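You operate a simulated robot arm through the tools that you are given. There is no shell and no other tool.

The job below is to be done with a simulated robot arm. You get a single attempt, and the scene is never put back.

TASK
Swap the magnet clamps on seats five and seven by way of seat six.
Fine: one press of a seat's air button frees its clamp; three moves; the bond must hold.

Only the result counts: the job must be done as asked and must still hold three seconds after the hand-in. Knocking over, shifting, dropping, spilling or breaking anything else fails it.

THE ROBOT
A 6-joint arm with a two-finger parallel gripper, fixed in place. Base frame: the origin is at the foot of the arm, x ahead of it, y to its left, z up; the work surface is at about z = 0.928. Units: m, degrees, N and s.
With the tool pointing down near the work surface it reaches from about 0.22 to 0.62 m from the base axis. Its first joint turns from -66.0 to 66.0 degrees. Payload 2.7 kg.
Tool frame: the origin (TCP) lies between the finger pads and is the grasp point; the fingertips stand 0.023 m ahead of it; z points along the fingers, y is the line along which they close. The gripper opens to 0.094 m. The fingers are 0.038 m wide and 0.01 m thick; the gripper's body (0.054 by 0.096 m) begins 0.039 m behind the TCP.
Orientation is told as [roll, pitch, yaw] about the base's x, y, z axes, in that order, counted from this pose: with the fingers straight down and closing along the base's y, the tool's x points along the base's -x, its y along +y and its z along -z.

THE INTERFACE
- The arm moves only by the tool step_arm. Its arguments are lists of equal length, an entry for each row: "translation": the shift along the tool's x, y, z in units of 30 mm (1.0 is 30 mm), a list of three; "angular": the turn, a rotation vector about the tool's x, y, z in units of 4 degrees (1.0 is 4 degrees), a list of three; "fingers": the gripper command, from -1 (shut) to 1 (fully open), values between in proportion. In form: {"translation": [[dx, dy, dz], ...], "angular": [[ax, ay, az], ...], "fingers": [fingers, ...]}. A call has 1 to 20 rows; each row shifts and turns the commanded pose from where the row before left it, along the tool's axes as they then stand. A call with a number of a shift or a turn outside -1 to 1 is refused whole. A row lasts 0.2 s, in which the tool goes at most 0.05 m and 8.6 degrees; a call with a longer step from one row to the next is refused whole, and so is a gripper value outside its range. Where a pose cannot be reached the arm comes as near as it can. A force on the tool above 40 N (or 10 N above the force at the start of the call, whichever is more), or a blocked arm, ends the call early, and 0.2 s more pass. Each finger travels about 0.045 m/s and halts on what it meets, pressing with about 22 N; the grip force reading is that of the motor and also rises with nothing between the fingers. The clock runs only during rows and for 0.2 s after the last one: add rows that do not move to give the fingers time. It gives the time, the measured TCP pose, the force on the tool (base axes), the opening and the grip force at its end, in the units of the frame above (readings bear some noise), with the torque about the TCP (base axes, N m) and any sound that the robot's microphone picked up.
- Cameras (640 x 400 px; columns grow to the right, rows downward): "scene" is fixed at [0.0808, -0.4356, 1.4073]; the picture's right is [0.73, -0.68, 0.00], its down [-0.36, -0.38, -0.85] and it looks along [0.58, 0.62, -0.53] (base axes); focal length 332 px, centre (320, 200). "wrist" rides on the gripper at [0.086, 0.016, -0.074] in the tool frame; the picture's right is [-0.18, 0.98, 0.00], its down [-0.58, -0.11, -0.81] and it looks along [-0.79, -0.15, 0.59] (tool axes); focal length 243 px, centre (320, 200). There is no depth. A picture from a camera that has moved, and an enlarged one, comes with that camera's place and axes in the base frame and with its lens.
- capture(camera): a new picture of that camera. No time passes.
- enlarge(camera, box): a new picture of the part [left, top, right, bottom] of that camera's present view, enlarged. No time passes.
- finish_job(): hands the job in; it is judged then, once.

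Nothing tells you positions but the pictures and the camera data. Unless the task says otherwise, let go and move clear before handing in.

The tools are called after "Request:" as a command line: name --argument value ..., lists and objects as JSON in quotes. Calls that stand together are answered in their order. step_arm: Moves the arm, as the interface text tells. Its arguments: {"type":"object","properties":{"translation":{"type":"array","items":{"type":"array","items":{"type":"number"}}},"angular":{"type":"array","items":{"type":"array","items":{"type":"number"}}},"fingers":{"type":"array","items":{"type":"number"}}},"required":["translation","angular","fingers"]} The other tools are called the same way: capture (camera) takes a picture; enlarge (camera, box) takes an enlarged picture of a part of a camera's view; finish_job () hands the job in.

At the start:

```text
t: 0.0
tool_pos: [0.3925, -0.1594, 1.189]
ee_rot: [0.0, 0.0, -0.1]
force: [-0.1, 0.1, 1.4]
wrist_torque: [0.0, -0.01, 0.0]
width: 0.0939
grip_force: 0.2
```

scene: 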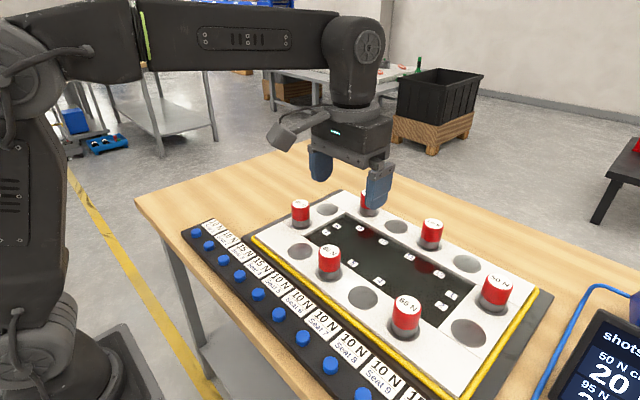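
wrist: 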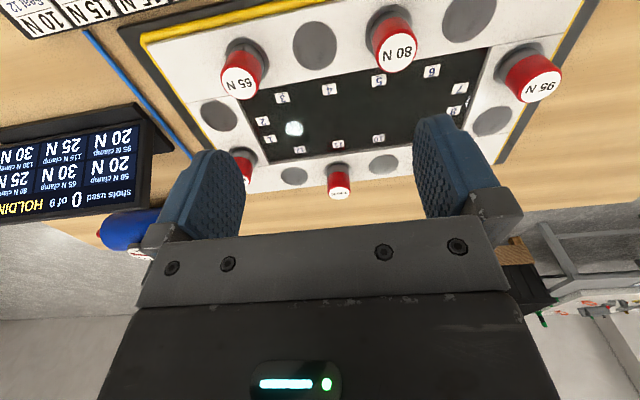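

I see a plate with twelve seats around a dark panel, red magnet clamps with force labels, a row of blue buttons, and a display. I'll enlarge the pictures to read the labels before planning anything.

Request:
enlarge --camera "scene" --box '[180, 180, 400, 318]'

Request:
enlarge --camera "scene" --box '[340, 180, 560, 318]'

Request:
enlarge --camera "scene" --box '[240, 270, 448, 400]'

Request:
enlarge --camera "scene" --box '[512, 270, 640, 400]'

Request:
enlarge --camera "wrist" --box '[0, 90, 180, 220]'

Request:
enlarge --camera "wrist" --box '[180, 0, 580, 210]'

```text
2.90 times, centred on (290, 249) of scene
camera zoom: at [0.0808, -0.4356, 1.4073], right [0.73, -0.68, 0.0], down [-0.36, -0.38, -0.85], along [0.58, 0.62, -0.53], focal length 961 px, centre (407, 58)
```

zoom: 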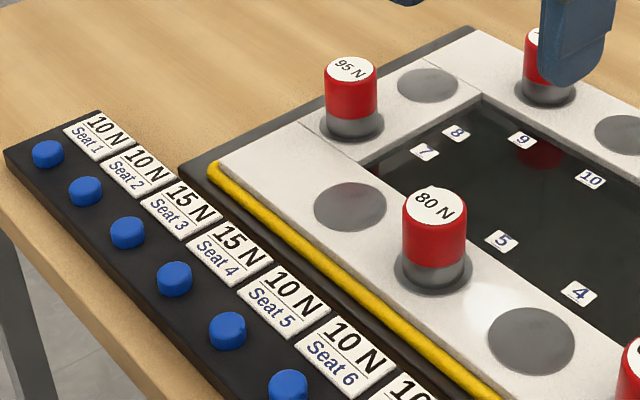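

```text
2.90 times, centred on (450, 249) of scene
camera zoom: at [0.0808, -0.4356, 1.4073], right [0.73, -0.68, 0.0], down [-0.36, -0.38, -0.85], along [0.58, 0.62, -0.53], focal length 961 px, centre (-57, 58)
```

zoom: 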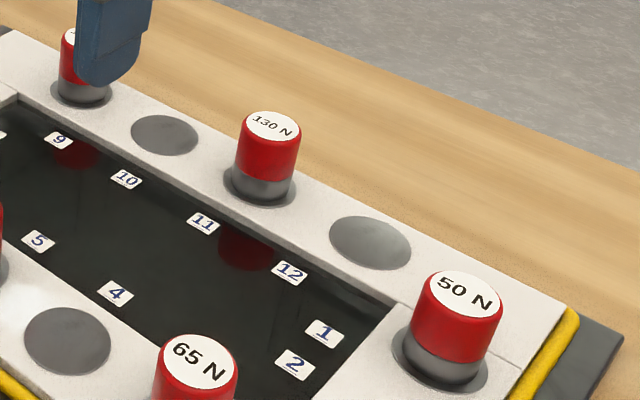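

```text
3.08 times, centred on (344, 335) of scene
camera zoom: at [0.0808, -0.4356, 1.4073], right [0.73, -0.68, 0.0], down [-0.36, -0.38, -0.85], along [0.58, 0.62, -0.53], focal length 1020 px, centre (246, -215)
```

zoom: 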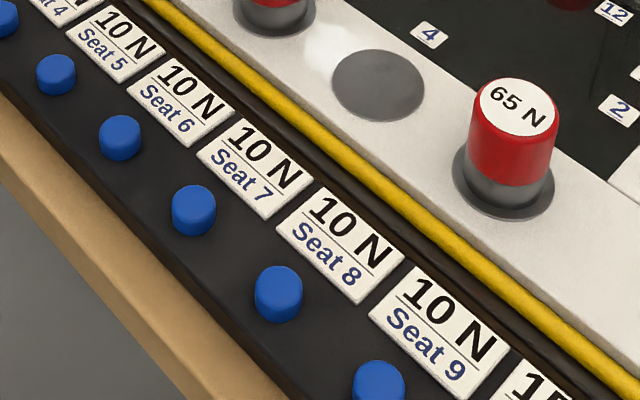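

```text
3.08 times, centred on (576, 335) of scene
camera zoom: at [0.0808, -0.4356, 1.4073], right [0.73, -0.68, 0.0], down [-0.36, -0.38, -0.85], along [0.58, 0.62, -0.53], focal length 1020 px, centre (-468, -215)
```

zoom: 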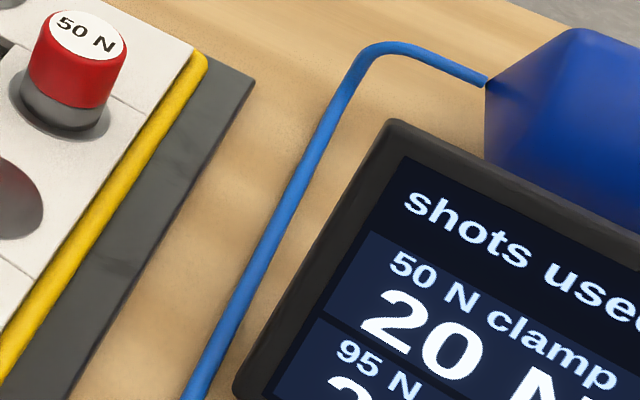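

```text
3.08 times, centred on (90, 155) of wrist
camera zoom: at [0.3054, -0.1444, 1.2645], right [0.18, 0.98, 0.0], down [0.58, -0.11, 0.81], along [0.79, -0.15, -0.59], focal length 746 px, centre (1028, 338)
```

zoom: 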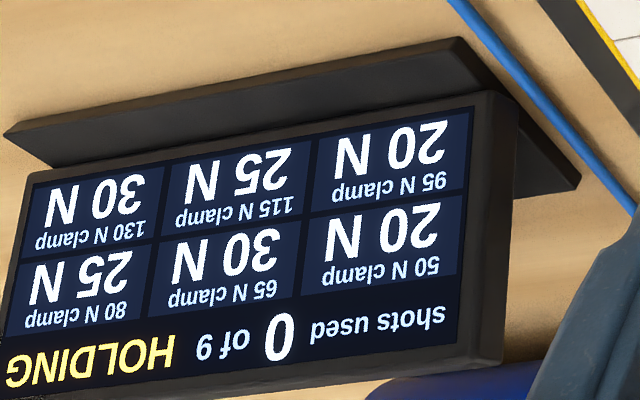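

```text
1.60 times, centred on (380, 105) of wrist
camera zoom: at [0.3054, -0.1444, 1.2645], right [0.18, 0.98, 0.0], down [0.58, -0.11, 0.81], along [0.79, -0.15, -0.59], focal length 388 px, centre (224, 352)
```

zoom: 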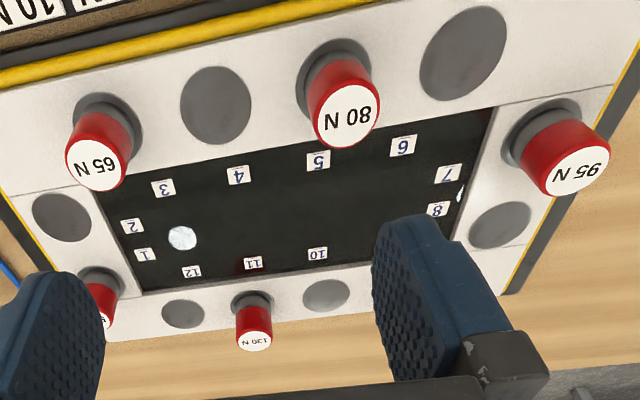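

The seat numbers run around the panel: 65 N on seat 3, 80 N on seat 5, seat 6 empty, 95 N on seat 7. The display shows "HOLDING", "0 of 9 shots" and a force per clamp. I'll look closer at these details before moving.

Request:
enlarge --camera "wrist" --box '[0, 0, 160, 60]'

Request:
enlarge --camera "scene" --box '[185, 210, 285, 272]'

Request:
enlarge --camera "scene" --box '[280, 185, 360, 235]'

Request:
enlarge --camera "scene" --box '[280, 225, 376, 285]'

Request:
enlarge --camera "scene" --box '[225, 260, 321, 320]'

```text
4.00 times, centred on (80, 30) of wrist
camera zoom: at [0.3054, -0.1444, 1.2645], right [0.18, 0.98, 0.0], down [0.58, -0.11, 0.81], along [0.79, -0.15, -0.59], focal length 970 px, centre (1280, 880)
```

zoom: 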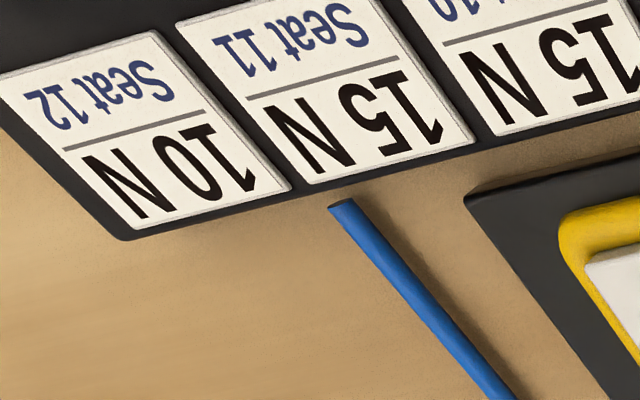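

```text
6.40 times, centred on (235, 241) of scene
camera zoom: at [0.0808, -0.4356, 1.4073], right [0.73, -0.68, 0.0], down [-0.36, -0.38, -0.85], along [0.58, 0.62, -0.53], focal length 2122 px, centre (864, -62)
```

zoom: 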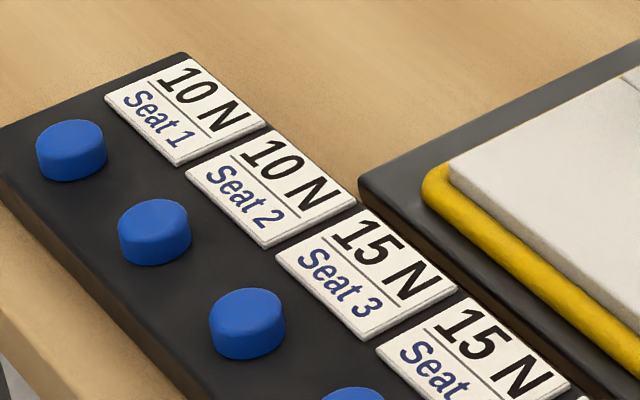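

```text
8.00 times, centred on (320, 210) of scene
camera zoom: at [0.0808, -0.4356, 1.4073], right [0.73, -0.68, 0.0], down [-0.36, -0.38, -0.85], along [0.58, 0.62, -0.53], focal length 2653 px, centre (320, 120)
```

zoom: 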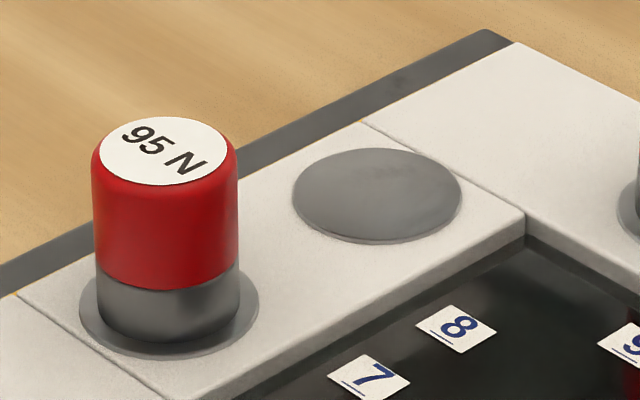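

```text
6.67 times, centred on (328, 255) of scene
camera zoom: at [0.0808, -0.4356, 1.4073], right [0.73, -0.68, 0.0], down [-0.36, -0.38, -0.85], along [0.58, 0.62, -0.53], focal length 2211 px, centre (267, -167)
```

zoom: 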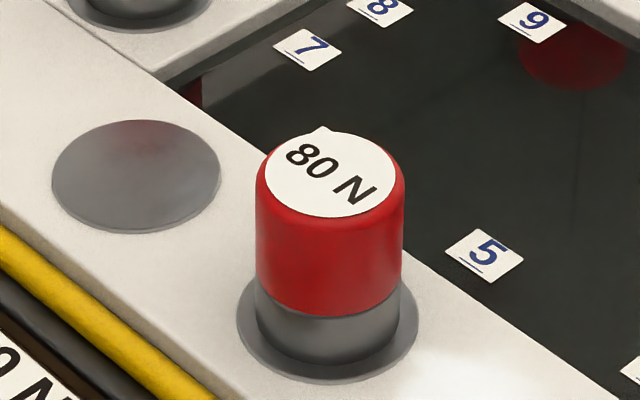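

```text
6.67 times, centred on (273, 290) of scene
camera zoom: at [0.0808, -0.4356, 1.4073], right [0.73, -0.68, 0.0], down [-0.36, -0.38, -0.85], along [0.58, 0.62, -0.53], focal length 2211 px, centre (633, -400)
```

zoom: 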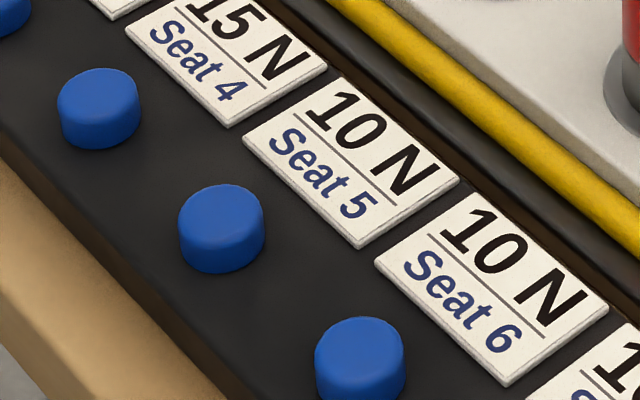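

The bar of air buttons runs along y at about x=0.29, with button 5 near y=-0.05. Seats 5 and 6 sit near (0.42, -0.10) and (0.42, -0.01), and seat 7 near (0.49, 0.07). I'll go high above button 5 with the fingers shutting and use the wrist view to refine this.

Request:
step_arm --translation '[[0.68, 0.73, 0.6], [0.68, 0.73, 0.6], [0.68, 0.73, 0.6], [0.68, 0.73, 0.6], [0.68, 0.73, 0.6], [0, 0, 0], [0, 0, 0]]' --angular '[[0, 0, 0], [0, 0, 0], [0, 0, 0], [0, 0, 0], [0, 0, 0], [0, 0, 0], [0, 0, 0]]' --fingers '[-1, -1, -1, -1, -1, -1, -1]'

Request:
capture --camera "scene"

Request:
capture --camera "wrist"

```text
t: 1.6
tool_pos: [0.2881, -0.0514, 1.0998]
ee_rot: [0.0, 0.0, 0.0]
force: [0.1, -0.8, -0.4]
wrist_torque: [0.01, 0.0, -0.02]
width: 0.0
grip_force: 21.9
```

```text
taken
```

scene: 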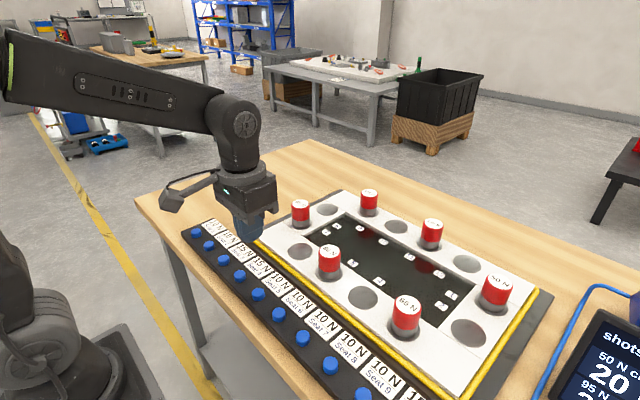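

```text
taken
camera wrist: at [0.2017, -0.0358, 1.1747], right [0.18, 0.98, 0.0], down [0.58, -0.11, 0.81], along [0.79, -0.15, -0.59], focal length 243 px, centre (320, 200)
```

wrist: 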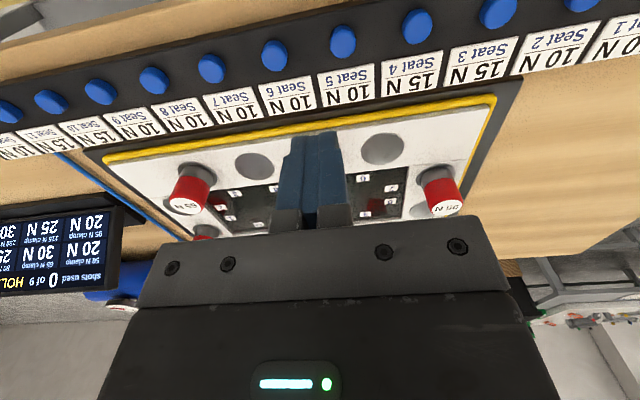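

Both the display and the button bar are in view from here. I'll enlarge to pin down the button 5 position and the seats.

Request:
enlarge --camera "wrist" --box '[240, 0, 400, 100]'

Request:
enlarge --camera "wrist" --box '[150, 80, 310, 240]'

Request:
enlarge --camera "wrist" --box '[340, 80, 500, 240]'

Request:
enlarge --camera "wrist" --box '[0, 190, 140, 300]'

Request:
enlarge --camera "scene" --box '[230, 190, 370, 300]'

```text
4.00 times, centred on (320, 50) of wrist
camera zoom: at [0.2017, -0.0358, 1.1747], right [0.18, 0.98, 0.0], down [0.58, -0.11, 0.81], along [0.79, -0.15, -0.59], focal length 970 px, centre (320, 800)
```

zoom: 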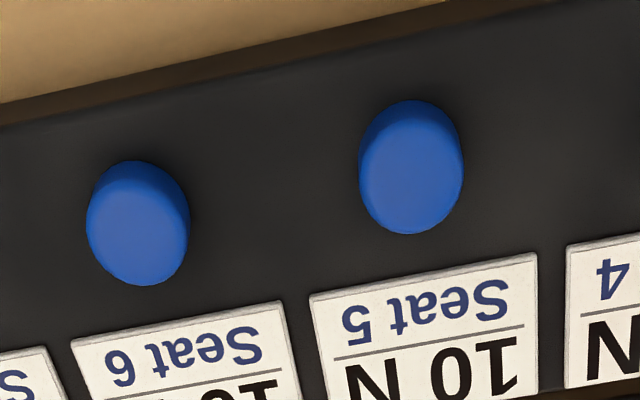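

```text
2.50 times, centred on (230, 160) of wrist
camera zoom: at [0.2017, -0.0358, 1.1747], right [0.18, 0.98, 0.0], down [0.58, -0.11, 0.81], along [0.79, -0.15, -0.59], focal length 606 px, centre (545, 300)
```

zoom: 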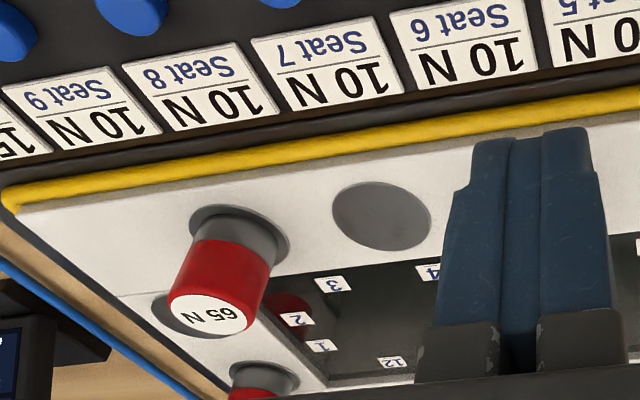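

```text
2.50 times, centred on (420, 160) of wrist
camera zoom: at [0.2017, -0.0358, 1.1747], right [0.18, 0.98, 0.0], down [0.58, -0.11, 0.81], along [0.79, -0.15, -0.59], focal length 606 px, centre (70, 300)
```

zoom: 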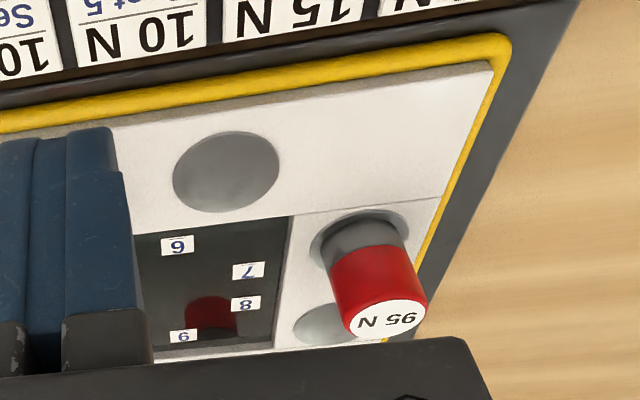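

```text
3.64 times, centred on (70, 245) of wrist
camera zoom: at [0.2017, -0.0358, 1.1747], right [0.18, 0.98, 0.0], down [0.58, -0.11, 0.81], along [0.79, -0.15, -0.59], focal length 882 px, centre (1229, 36)
```

zoom: 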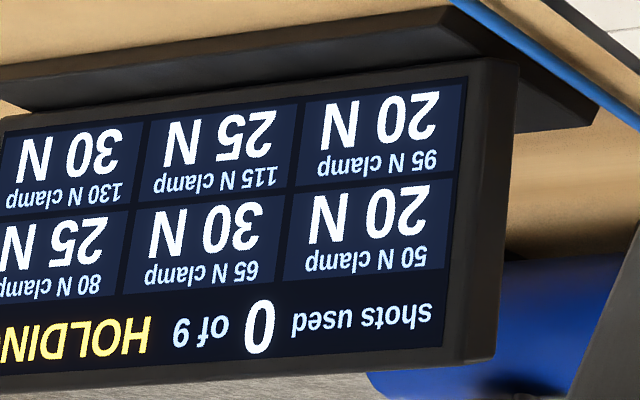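

```text
3.64 times, centred on (300, 245) of scene
camera zoom: at [0.0808, -0.4356, 1.4073], right [0.73, -0.68, 0.0], down [-0.36, -0.38, -0.85], along [0.58, 0.62, -0.53], focal length 1206 px, centre (393, 36)
```

zoom: 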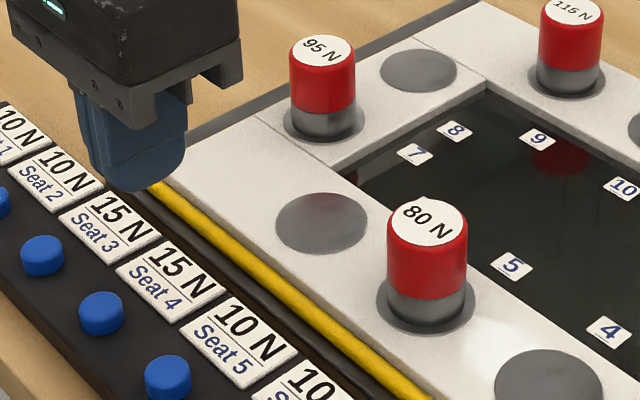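

Combining both cameras, the plate top comes out near z≈0.93. Button 5 is near (0.298, -0.033), with seat 5 at (0.432, -0.086), seat 6 at (0.432, 0.004) and seat 7 at (0.498, 0.08). The display values match the load each clamp carries from its own seat and the empty seats beside it, well below the clamp ratings. Next I'll hover just above button 5.

Request:
step_arm --translation '[[-0.0825, 0.153, 0.957], [-0.0825, 0.153, 0.957], [-0.0825, 0.153, 0.957], [-0.0825, 0.153, 0.957], [0, 0, 0]]' --angular '[[0, 0, 0], [0, 0, 0], [0, 0, 0], [0, 0, 0], [0, 0, 0]]' --fingers '[-1, -1, -1, -1, -1]'

Request:
enlarge --camera "scene" --box '[180, 200, 320, 300]'

Request:
capture --camera "wrist"

```text
t: 2.8
tool_pos: [0.2978, -0.0312, 0.9833]
ee_rot: [0.0, 0.0, 0.0]
force: [-1.0, 0.2, -0.4]
wrist_torque: [-0.02, 0.03, -0.02]
width: 0.0
grip_force: 21.8
```

```text
4.00 times, centred on (250, 250) of scene
camera zoom: at [0.0808, -0.4356, 1.4073], right [0.73, -0.68, 0.0], down [-0.36, -0.38, -0.85], along [0.58, 0.62, -0.53], focal length 1326 px, centre (600, 0)
```

zoom: 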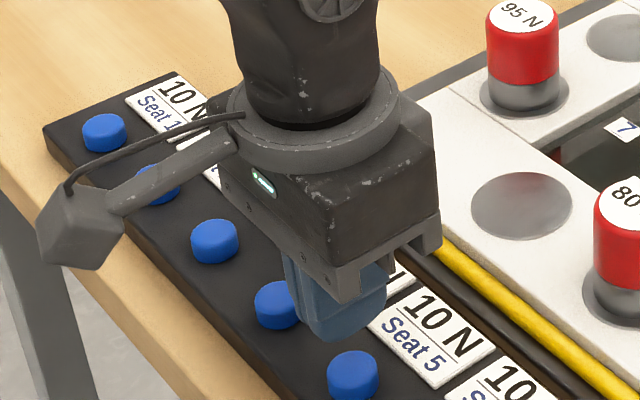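

```text
taken
camera wrist: at [0.2116, -0.0153, 1.0589], right [0.18, 0.98, 0.0], down [0.58, -0.11, 0.81], along [0.79, -0.15, -0.59], focal length 243 px, centre (320, 200)
```

wrist: 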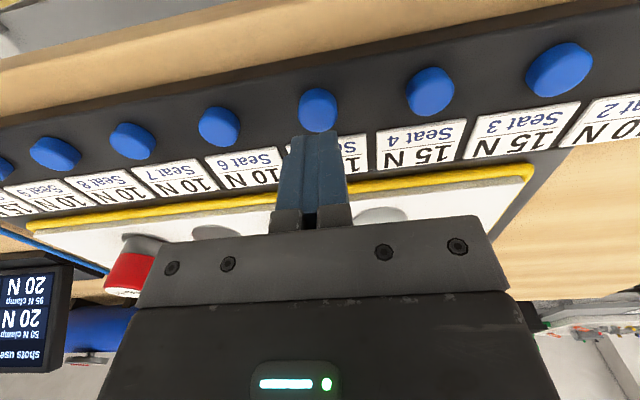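

The fingertips are lined up over button 5, with about 28 mm left to go. I'll drop most of that distance, then feel for contact in small steps.

Request:
step_arm --translation '[[0.04, 0, 0.4], [0, 0, 0.3], [0, 0, 0]]' --angular '[[0, 0, 0], [0, 0, 0], [0, 0, 0]]' --fingers '[-1, -1, -1]'

Request:
enlarge --camera "scene" --box '[220, 240, 300, 300]'

Request:
enlarge --camera "wrist" --box '[240, 80, 400, 180]'

```text
t: 3.6
tool_pos: [0.2976, -0.0329, 0.9637]
ee_rot: [0.0, 0.0, 0.1]
force: [0.1, 0.5, 0.2]
wrist_torque: [-0.01, -0.04, 0.02]
width: 0.0
grip_force: 21.9
```

```text
6.67 times, centred on (260, 270) of scene
camera zoom: at [0.0808, -0.4356, 1.4073], right [0.73, -0.68, 0.0], down [-0.36, -0.38, -0.85], along [0.58, 0.62, -0.53], focal length 2211 px, centre (720, -267)
```

zoom: 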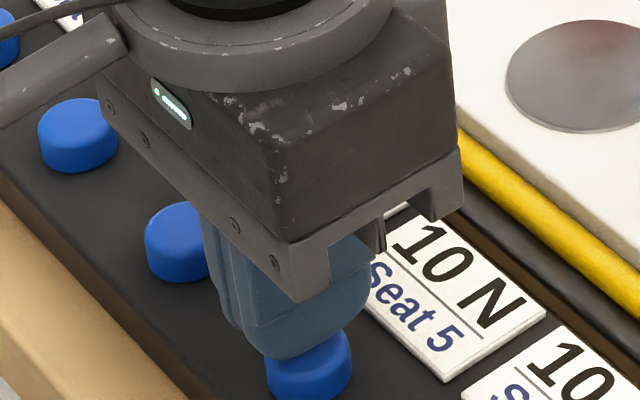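

```text
4.00 times, centred on (320, 130) of wrist
camera zoom: at [0.211, -0.0164, 1.0388], right [0.18, 0.98, 0.0], down [0.58, -0.11, 0.81], along [0.79, -0.15, -0.59], focal length 970 px, centre (320, 480)
```

zoom: 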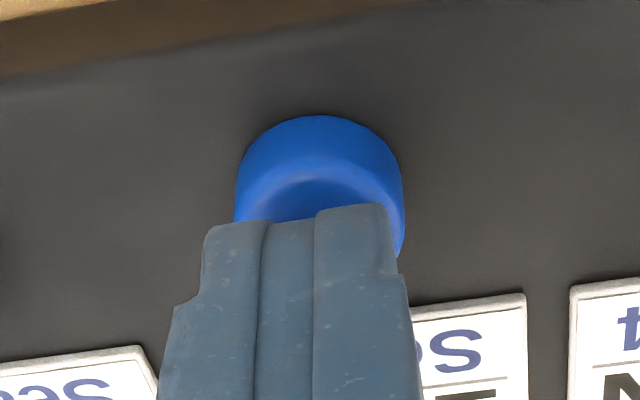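

The fingertips are centred on button 5 with a gap of about 6–8 mm. I'll come down slowly and watch the force.

Request:
step_arm --translation '[[0, 0, 0.12], [0, 0, 0.06], [0, 0, 0]]' --angular '[[0, 0, 0], [0, 0, 0], [0, 0, 0]]' --fingers '[-1, -1, -1]'

```text
t: 4.4
tool_pos: [0.2979, -0.0329, 0.9564]
ee_rot: [0.0, 0.0, -0.1]
force: [-0.6, 0.5, 0.5]
wrist_torque: [-0.01, -0.01, -0.02]
width: 0.0002
grip_force: 21.8
```

Request:
step_arm --translation '[[0, 0, 0.06], [0, 0, 0.06], [0, 0, 0]]' --angular '[[0, 0, 0], [0, 0, 0], [0, 0, 0]]' --fingers '[-1, -1, -1]'

Request:
enlarge --camera "scene" --box '[220, 250, 300, 300]'

```text
t: 5.2
tool_pos: [0.2972, -0.0323, 0.9548]
ee_rot: [0.0, 0.1, 0.0]
force: [-0.6, -0.4, 0.5]
wrist_torque: [0.03, 0.02, 0.03]
width: 0.0001
grip_force: 22.2
```

```text
8.00 times, centred on (260, 275) of scene
camera zoom: at [0.0808, -0.4356, 1.4073], right [0.73, -0.68, 0.0], down [-0.36, -0.38, -0.85], along [0.58, 0.62, -0.53], focal length 2653 px, centre (800, -400)
```

zoom: 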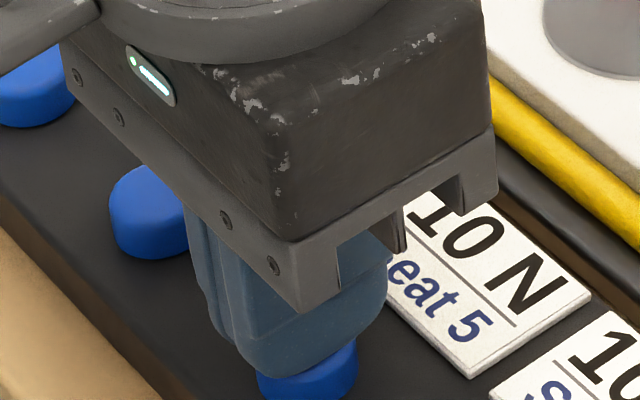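

Request:
step_arm --translation '[[0, 0, 0.06], [0, 0, 0.04], [0, 0, 0]]' --angular '[[0, 0, 0], [0, 0, 0], [0, 0, 0]]' --fingers '[-1, -1, -1]'

Request:
capture --camera "wrist"

```text
t: 6.0
tool_pos: [0.2993, -0.0322, 0.9504]
ee_rot: [0.0, -0.1, 0.0]
force: [-0.5, 0.5, 2.8]
wrist_torque: [-0.01, 0.0, -0.02]
width: 0.0002
grip_force: 22.2
heard: click
```

```text
taken
camera wrist: at [0.2124, -0.0161, 1.0265], right [0.18, 0.98, 0.0], down [0.58, -0.11, 0.81], along [0.79, -0.15, -0.59], focal length 243 px, centre (320, 200)
```

wrist: 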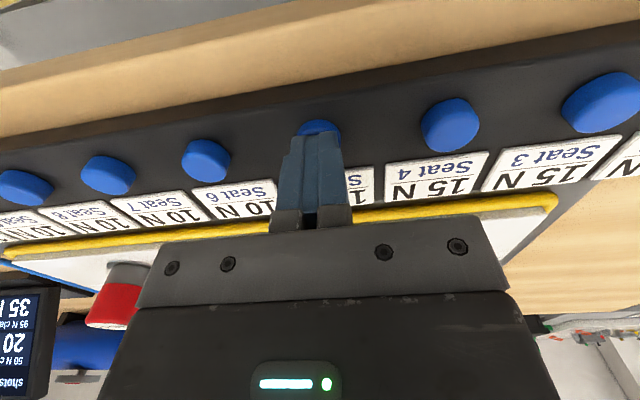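

A click was heard and the 95 N clamp's load rose to 35 N, so the 80 N clamp on seat 5 has been freed. I'll go up and over to seat 5 while opening the fingers.

Request:
step_arm --translation '[[0, 0, -1], [-0.6, -0.25, -1], [-0.9, -0.35, -1], [-0.9, -0.35, -0.63], [-0.9, -0.35, 0], [-0.9, -0.35, 0], [-0.27, -0.13, 0], [0, 0, 0]]' --angular '[[0, 0, 0], [0, 0, 0], [0, 0, 0], [0, 0, 0], [0, 0, 0], [0, 0, 0], [0, 0, 0], [0, 0, 0]]' --fingers '[-1, 1, 1, 1, 1, 1, 1, 1]'

Request:
capture --camera "wrist"

Request:
enlarge --camera "scene" --box '[260, 180, 400, 290]'

Request:
enlarge --camera "scene" --box '[544, 340, 640, 400]'

```text
t: 7.8
tool_pos: [0.4348, -0.0874, 1.0581]
ee_rot: [0.0, 0.0, 0.0]
force: [-0.4, 0.0, 0.7]
wrist_torque: [0.01, -0.04, 0.04]
width: 0.0938
grip_force: 0.0
```

```text
taken
camera wrist: at [0.348, -0.0711, 1.1338], right [0.18, 0.98, 0.0], down [0.58, -0.11, 0.81], along [0.79, -0.15, -0.59], focal length 243 px, centre (320, 200)
```

wrist: 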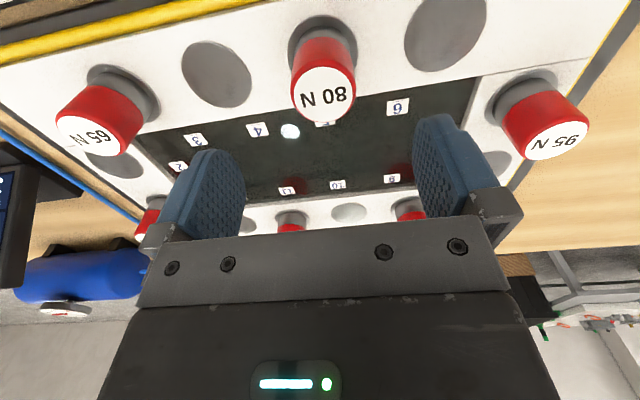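

```text
3.64 times, centred on (330, 235) of scene
camera zoom: at [0.0808, -0.4356, 1.4073], right [0.73, -0.68, 0.0], down [-0.36, -0.38, -0.85], along [0.58, 0.62, -0.53], focal length 1206 px, centre (284, 73)
```

zoom: 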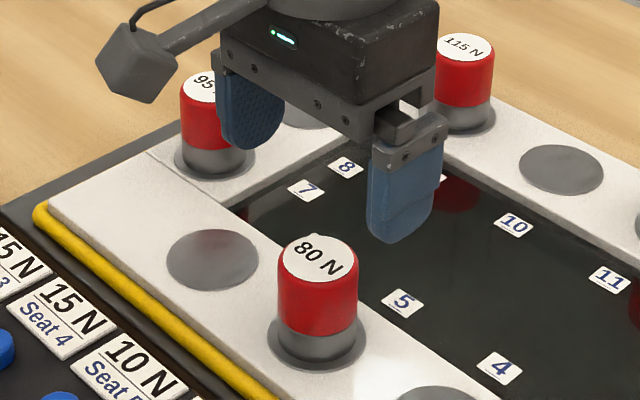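

```text
6.67 times, centred on (592, 370) of scene
camera zoom: at [0.0808, -0.4356, 1.4073], right [0.73, -0.68, 0.0], down [-0.36, -0.38, -0.85], along [0.58, 0.62, -0.53], focal length 2211 px, centre (-1493, -933)
```

zoom: 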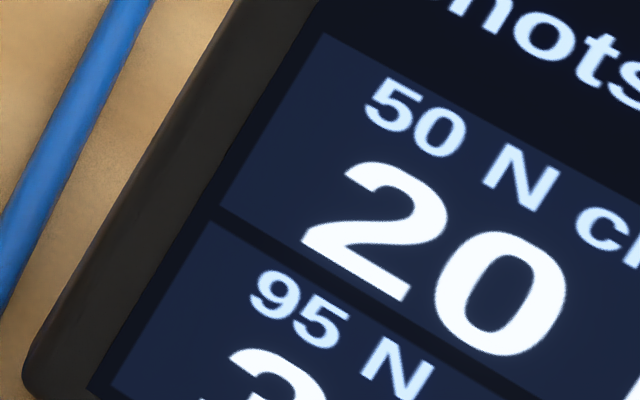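

The open fingers straddle the 80 N clamp, which stands at about (0.432, -0.086) with its top near z=0.986. I'll descend around it.

Request:
step_arm --translation '[[0, 0, 0.8], [0, 0, 0.8], [0, 0, 0.8], [0, 0, 0.6], [0, 0, 0]]' --angular '[[0, 0, 0], [0, 0, 0], [0, 0, 0], [0, 0, 0], [0, 0, 0]]' --fingers '[1, 1, 1, 1, 1]'

Request:
enlarge --camera "scene" --box '[260, 200, 400, 300]'

Request:
capture --camera "wrist"

```text
t: 9.0
tool_pos: [0.4314, -0.0852, 0.9679]
ee_rot: [0.0, 0.1, 0.0]
force: [-0.5, -0.7, 0.1]
wrist_torque: [0.07, -0.02, -0.03]
width: 0.0939
grip_force: 0.0
```

```text
4.00 times, centred on (330, 250) of scene
camera zoom: at [0.0808, -0.4356, 1.4073], right [0.73, -0.68, 0.0], down [-0.36, -0.38, -0.85], along [0.58, 0.62, -0.53], focal length 1326 px, centre (280, 0)
```

zoom: 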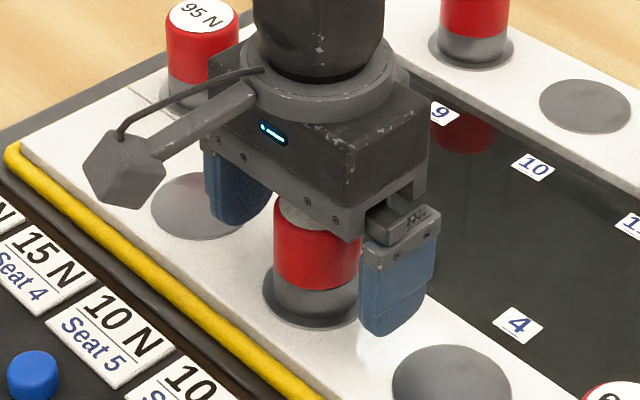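

```text
taken
camera wrist: at [0.3454, -0.0694, 1.0447], right [0.18, 0.98, 0.0], down [0.58, -0.11, 0.81], along [0.79, -0.15, -0.59], focal length 243 px, centre (320, 200)
```

wrist: 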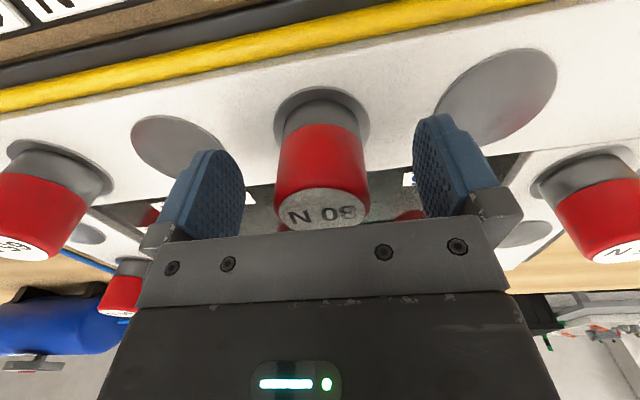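

The clamp is centred between the pads. I'll close the fingers on it.

Request:
step_arm --translation '[[0, 0, 0], [0, 0, 0], [0, 0, 0], [0, 0, 0], [0, 0, 0]]' --angular '[[0, 0, 0], [0, 0, 0], [0, 0, 0], [0, 0, 0], [0, 0, 0]]' --fingers '[-1, -1, -1, -1, -1]'

```text
t: 10.2
tool_pos: [0.4319, -0.0864, 0.9705]
ee_rot: [-0.1, 0.0, 0.0]
force: [0.4, 0.0, -0.3]
wrist_torque: [0.0, -0.02, -0.03]
width: 0.0432
grip_force: 22.2
```

The fingers hold the clamp at 43 mm width. I'll try a gentle lift of a few millimetres and check the force.

Request:
step_arm --translation '[[0, 0, -0.07], [0, 0, -0.07], [0, 0, 0]]' --angular '[[0, 0, 0], [0, 0, 0], [0, 0, 0]]' --fingers '[-1, -1, -1]'

Request:
enlarge --camera "scene" --box '[260, 200, 400, 300]'

Request:
capture --camera "wrist"

```text
t: 11.0
tool_pos: [0.4332, -0.0852, 0.9736]
ee_rot: [0.0, 0.0, 0.0]
force: [-0.3, 0.2, -3.0]
wrist_torque: [-0.01, 0.0, 0.03]
width: 0.0432
grip_force: 22.1
```

```text
4.00 times, centred on (330, 250) of scene
camera zoom: at [0.0808, -0.4356, 1.4073], right [0.73, -0.68, 0.0], down [-0.36, -0.38, -0.85], along [0.58, 0.62, -0.53], focal length 1326 px, centre (280, 0)
```

zoom: 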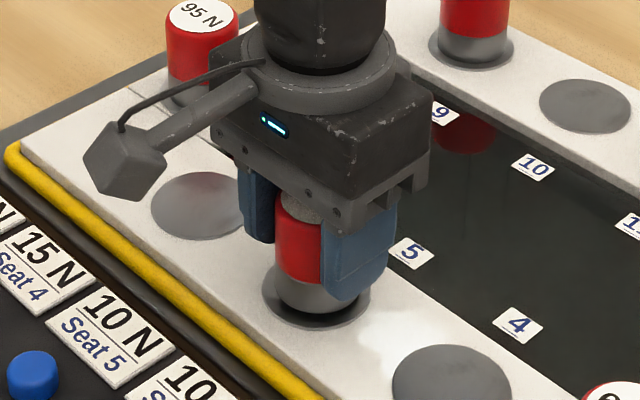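

```text
taken
camera wrist: at [0.346, -0.0696, 1.0489], right [0.18, 0.98, 0.0], down [0.58, -0.11, 0.81], along [0.79, -0.15, -0.59], focal length 243 px, centre (320, 200)
```

wrist: 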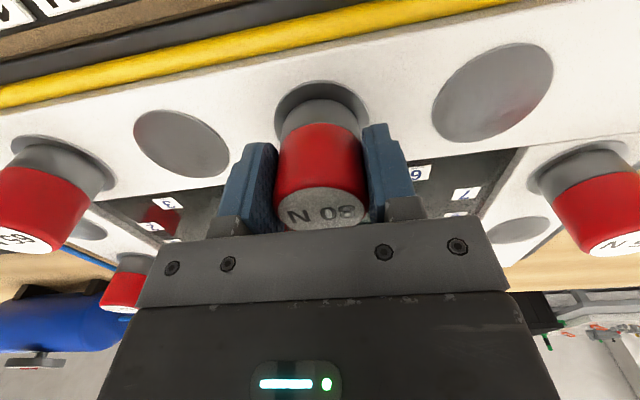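

The clamp lifted freely at about 3 N, which is just its weight. Seat 6 lies 90 mm along +y from seat 5, so I'll raise the clamp, carry it over and stop just above seat 6.

Request:
step_arm --translation '[[0, 0, -0.6], [0, 0.3, -0.4], [0, 0.7, 0], [0, 0.8, 0], [0, 0.7, 0], [0, 0.5, 0], [0, 0, 0.5], [0, 0, 0.3], [0, 0, 0]]' --angular '[[0, 0, 0], [0, 0, 0], [0, 0, 0], [0, 0, 0], [0, 0, 0], [0, 0, 0], [0, 0, 0], [0, 0, 0], [0, 0, 0]]' --fingers '[-1, -1, -1, -1, -1, -1, -1, -1, -1]'

Request:
enlarge --camera "scene" --box '[260, 190, 400, 290]'

Request:
capture --camera "wrist"

```text
t: 13.0
tool_pos: [0.4346, 0.0031, 0.9801]
ee_rot: [0.0, 0.0, 0.0]
force: [-0.8, 0.2, -3.3]
wrist_torque: [0.01, -0.02, -0.01]
width: 0.0432
grip_force: 22.0
```

```text
4.00 times, centred on (330, 240) of scene
camera zoom: at [0.0808, -0.4356, 1.4073], right [0.73, -0.68, 0.0], down [-0.36, -0.38, -0.85], along [0.58, 0.62, -0.53], focal length 1326 px, centre (280, 40)
```

zoom: 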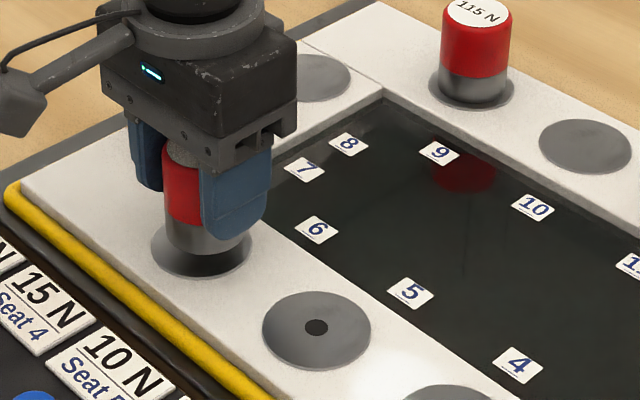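

```text
taken
camera wrist: at [0.3476, 0.0194, 1.0553], right [0.18, 0.98, 0.0], down [0.58, -0.11, 0.81], along [0.79, -0.15, -0.59], focal length 243 px, centre (320, 200)
```

wrist: 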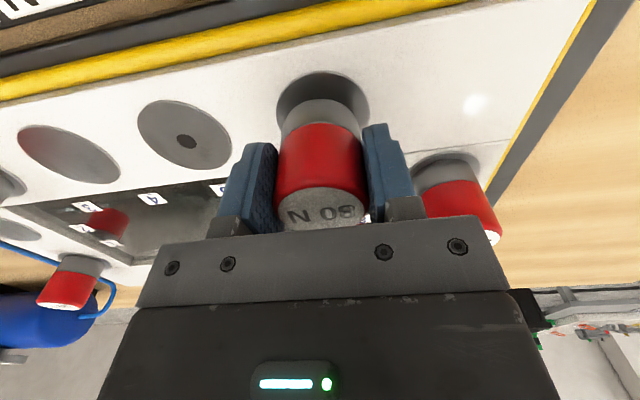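

Seat 5 now shows a dark spot at its centre that the other empty seats don't have. I'll take a closer look at that and at the display before setting the clamp down.

Request:
enlarge --camera "wrist" --box '[130, 80, 250, 180]'

Request:
enlarge --camera "scene" --box '[310, 250, 380, 300]'

Request:
enlarge --camera "wrist" --box '[250, 50, 400, 240]'

Request:
enlarge --camera "scene" --box '[544, 320, 640, 400]'

```text
4.00 times, centred on (190, 130) of wrist
camera zoom: at [0.3476, 0.0194, 1.0553], right [0.18, 0.98, 0.0], down [0.58, -0.11, 0.81], along [0.79, -0.15, -0.59], focal length 970 px, centre (840, 480)
```

zoom: 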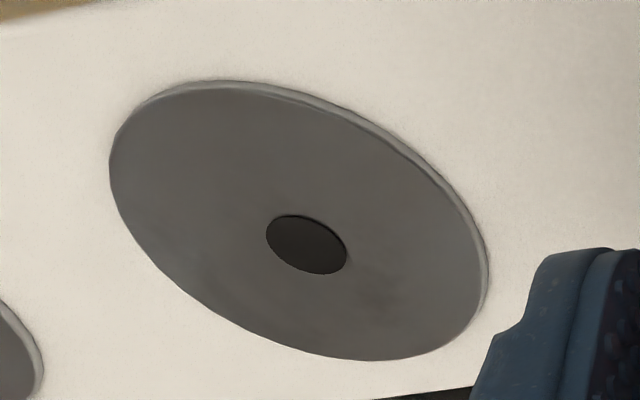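

```text
8.00 times, centred on (345, 275) of scene
camera zoom: at [0.0808, -0.4356, 1.4073], right [0.73, -0.68, 0.0], down [-0.36, -0.38, -0.85], along [0.58, 0.62, -0.53], focal length 2653 px, centre (120, -400)
```

zoom: 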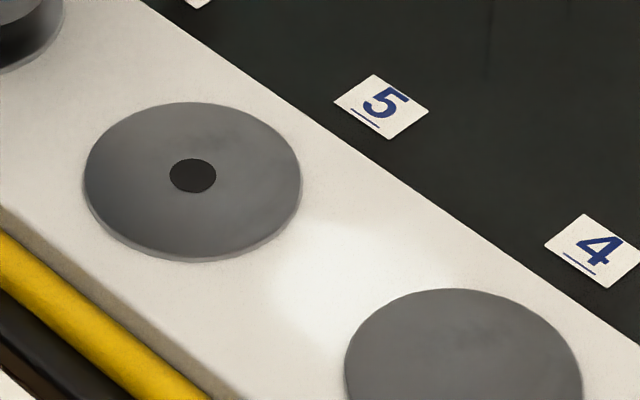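

```text
2.11 times, centred on (325, 145) of wrist
camera zoom: at [0.3476, 0.0194, 1.0553], right [0.18, 0.98, 0.0], down [0.58, -0.11, 0.81], along [0.79, -0.15, -0.59], focal length 511 px, centre (310, 316)
```

zoom: 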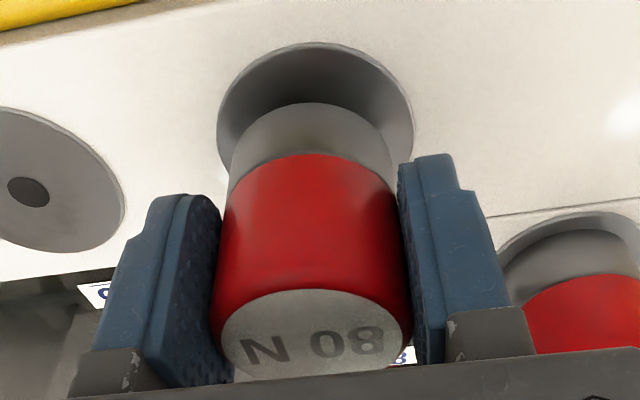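

```text
5.00 times, centred on (592, 360) of scene
camera zoom: at [0.0808, -0.4356, 1.4073], right [0.73, -0.68, 0.0], down [-0.36, -0.38, -0.85], along [0.58, 0.62, -0.53], focal length 1658 px, centre (-1040, -600)
```

zoom: 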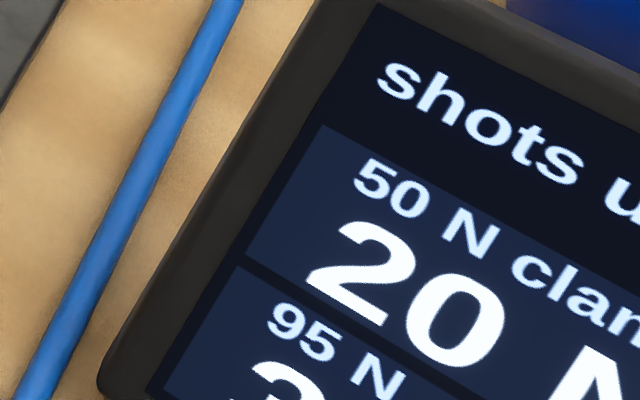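

Everything lines up, and the clamp hovers about 10 mm above seat 6. I'll lower it slowly to the height at which it sat on seat 5.

Request:
step_arm --translation '[[0, 0, 0.15], [0, 0, 0.1], [0, 0, 0.05], [0, 0, 0]]' --angular '[[0, 0, 0], [0, 0, 0], [0, 0, 0], [0, 0, 0]]' --fingers '[-1, -1, -1, -1]'

Request:
enlarge --camera "scene" --box '[260, 190, 400, 290]'

Request:
enlarge --camera "scene" --box '[544, 320, 640, 400]'

```text
t: 14.0
tool_pos: [0.4325, 0.0042, 0.9716]
ee_rot: [0.0, 0.0, 0.1]
force: [-0.1, 0.3, -2.9]
wrist_torque: [-0.02, 0.02, -0.04]
width: 0.0434
grip_force: 22.1
```

```text
4.00 times, centred on (330, 240) of scene
camera zoom: at [0.0808, -0.4356, 1.4073], right [0.73, -0.68, 0.0], down [-0.36, -0.38, -0.85], along [0.58, 0.62, -0.53], focal length 1326 px, centre (280, 40)
```

zoom: 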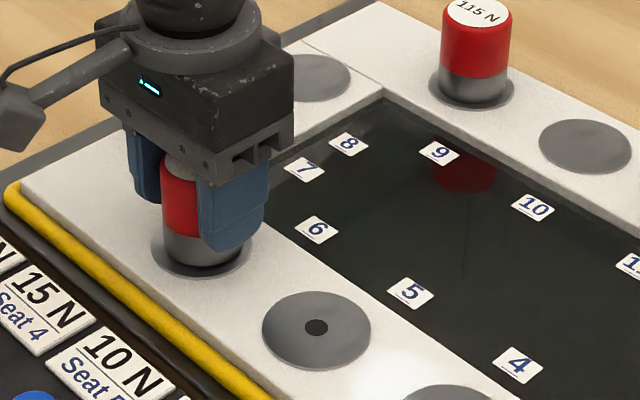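

```text
5.00 times, centred on (592, 360) of scene
camera zoom: at [0.0808, -0.4356, 1.4073], right [0.73, -0.68, 0.0], down [-0.36, -0.38, -0.85], along [0.58, 0.62, -0.53], focal length 1658 px, centre (-1040, -600)
```

zoom: 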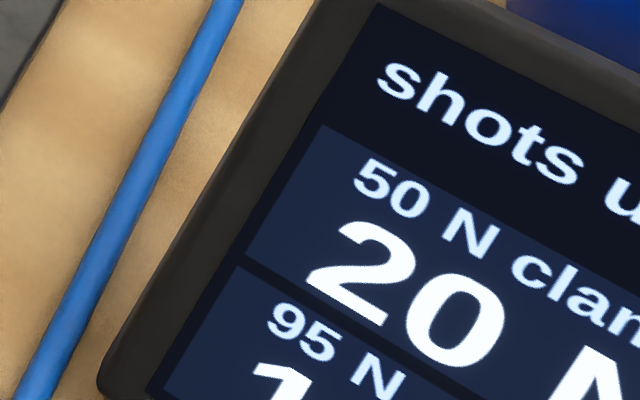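

The 95 N clamp's load dropped to 1x N, so the clamp on seat 6 is already counted as carrying. The arm still bears the clamp's weight, so I'll ease down another millimetre or so to make sure it is fully seated.

Request:
step_arm --translation '[[0, 0, 0.03], [0, 0, 0]]' --angular '[[0, 0, 0], [0, 0, 0]]' --fingers '[-1, -1]'

Request:
enlarge --camera "scene" --box '[275, 220, 345, 270]'

```text
t: 14.6
tool_pos: [0.4345, 0.0038, 0.9707]
ee_rot: [-0.1, -0.1, 0.0]
force: [0.5, -0.5, -3.3]
wrist_torque: [-0.02, -0.02, 0.0]
width: 0.0433
grip_force: 21.6
```

```text
8.00 times, centred on (310, 245) of scene
camera zoom: at [0.0808, -0.4356, 1.4073], right [0.73, -0.68, 0.0], down [-0.36, -0.38, -0.85], along [0.58, 0.62, -0.53], focal length 2653 px, centre (400, -160)
```

zoom: 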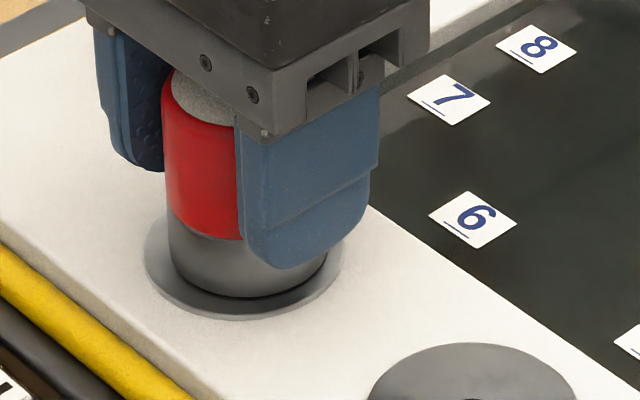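

Request:
step_arm --translation '[[0, 0, 0.03], [0, 0, 0.02], [0, 0, 0]]' --angular '[[0, 0, 0], [0, 0, 0], [0, 0, 0]]' --fingers '[-1, -1, -1]'

```text
t: 15.4
tool_pos: [0.4337, 0.004, 0.9697]
ee_rot: [0.0, -0.1, 0.0]
force: [-5.2, -0.6, 11.4]
wrist_torque: [-0.02, 0.2, -0.01]
width: 0.0429
grip_force: 21.7
```

The clamp is pressed onto seat 6 at 11 N contact. I'll open the fingers and check that it stays.

Request:
step_arm --translation '[[0, 0, -0.02], [0, 0, 0], [0, 0, 0], [0, 0, 0], [0, 0, 0]]' --angular '[[0, 0, 0], [0, 0, 0], [0, 0, 0], [0, 0, 0], [0, 0, 0]]' --fingers '[-1, 0.6, 0.6, 0.6, 0.6]'

Request:
enlarge --camera "scene" --box '[260, 190, 400, 290]'

Request:
capture --camera "wrist"

Request:
enlarge --camera "scene" --box '[544, 320, 640, 400]'

```text
t: 16.6
tool_pos: [0.4341, 0.004, 0.9703]
ee_rot: [-0.1, 0.0, 0.0]
force: [0.3, -0.1, -0.2]
wrist_torque: [0.01, -0.01, -0.01]
width: 0.0751
grip_force: 0.2
```

```text
4.00 times, centred on (330, 240) of scene
camera zoom: at [0.0808, -0.4356, 1.4073], right [0.73, -0.68, 0.0], down [-0.36, -0.38, -0.85], along [0.58, 0.62, -0.53], focal length 1326 px, centre (280, 40)
```

zoom: 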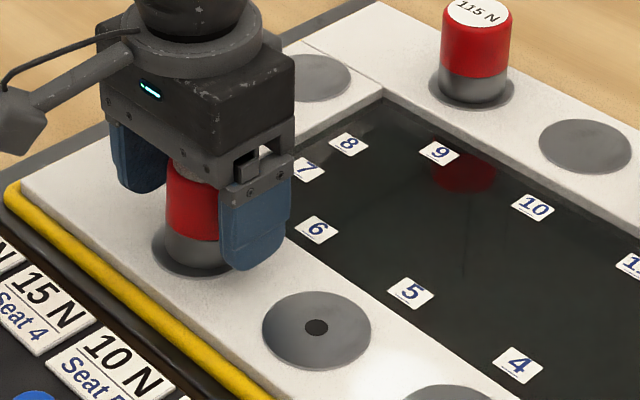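

```text
taken
camera wrist: at [0.3468, 0.02, 1.0449], right [0.18, 0.98, 0.0], down [0.58, -0.11, 0.81], along [0.79, -0.15, -0.59], focal length 243 px, centre (320, 200)
```

wrist: 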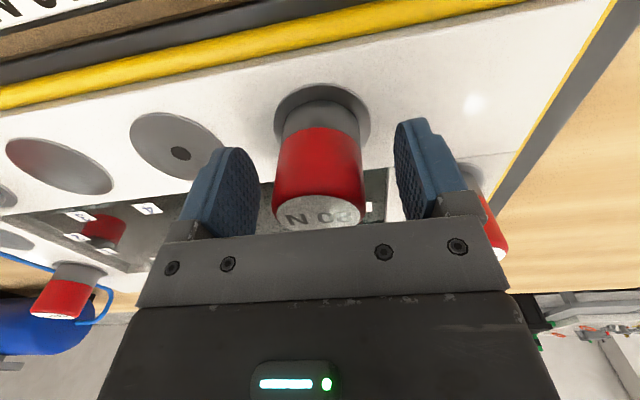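

```text
5.00 times, centred on (592, 360) of scene
camera zoom: at [0.0808, -0.4356, 1.4073], right [0.73, -0.68, 0.0], down [-0.36, -0.38, -0.85], along [0.58, 0.62, -0.53], focal length 1658 px, centre (-1040, -600)
```

zoom: 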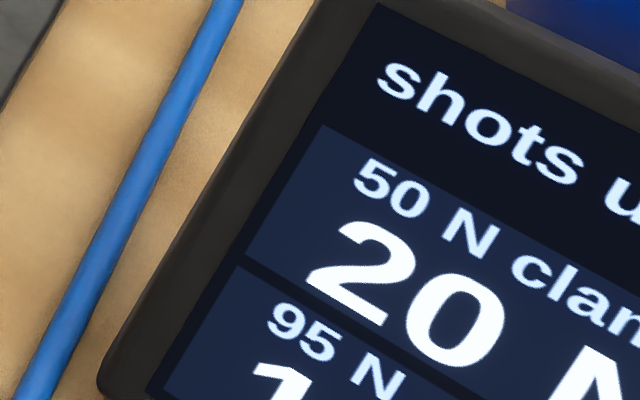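

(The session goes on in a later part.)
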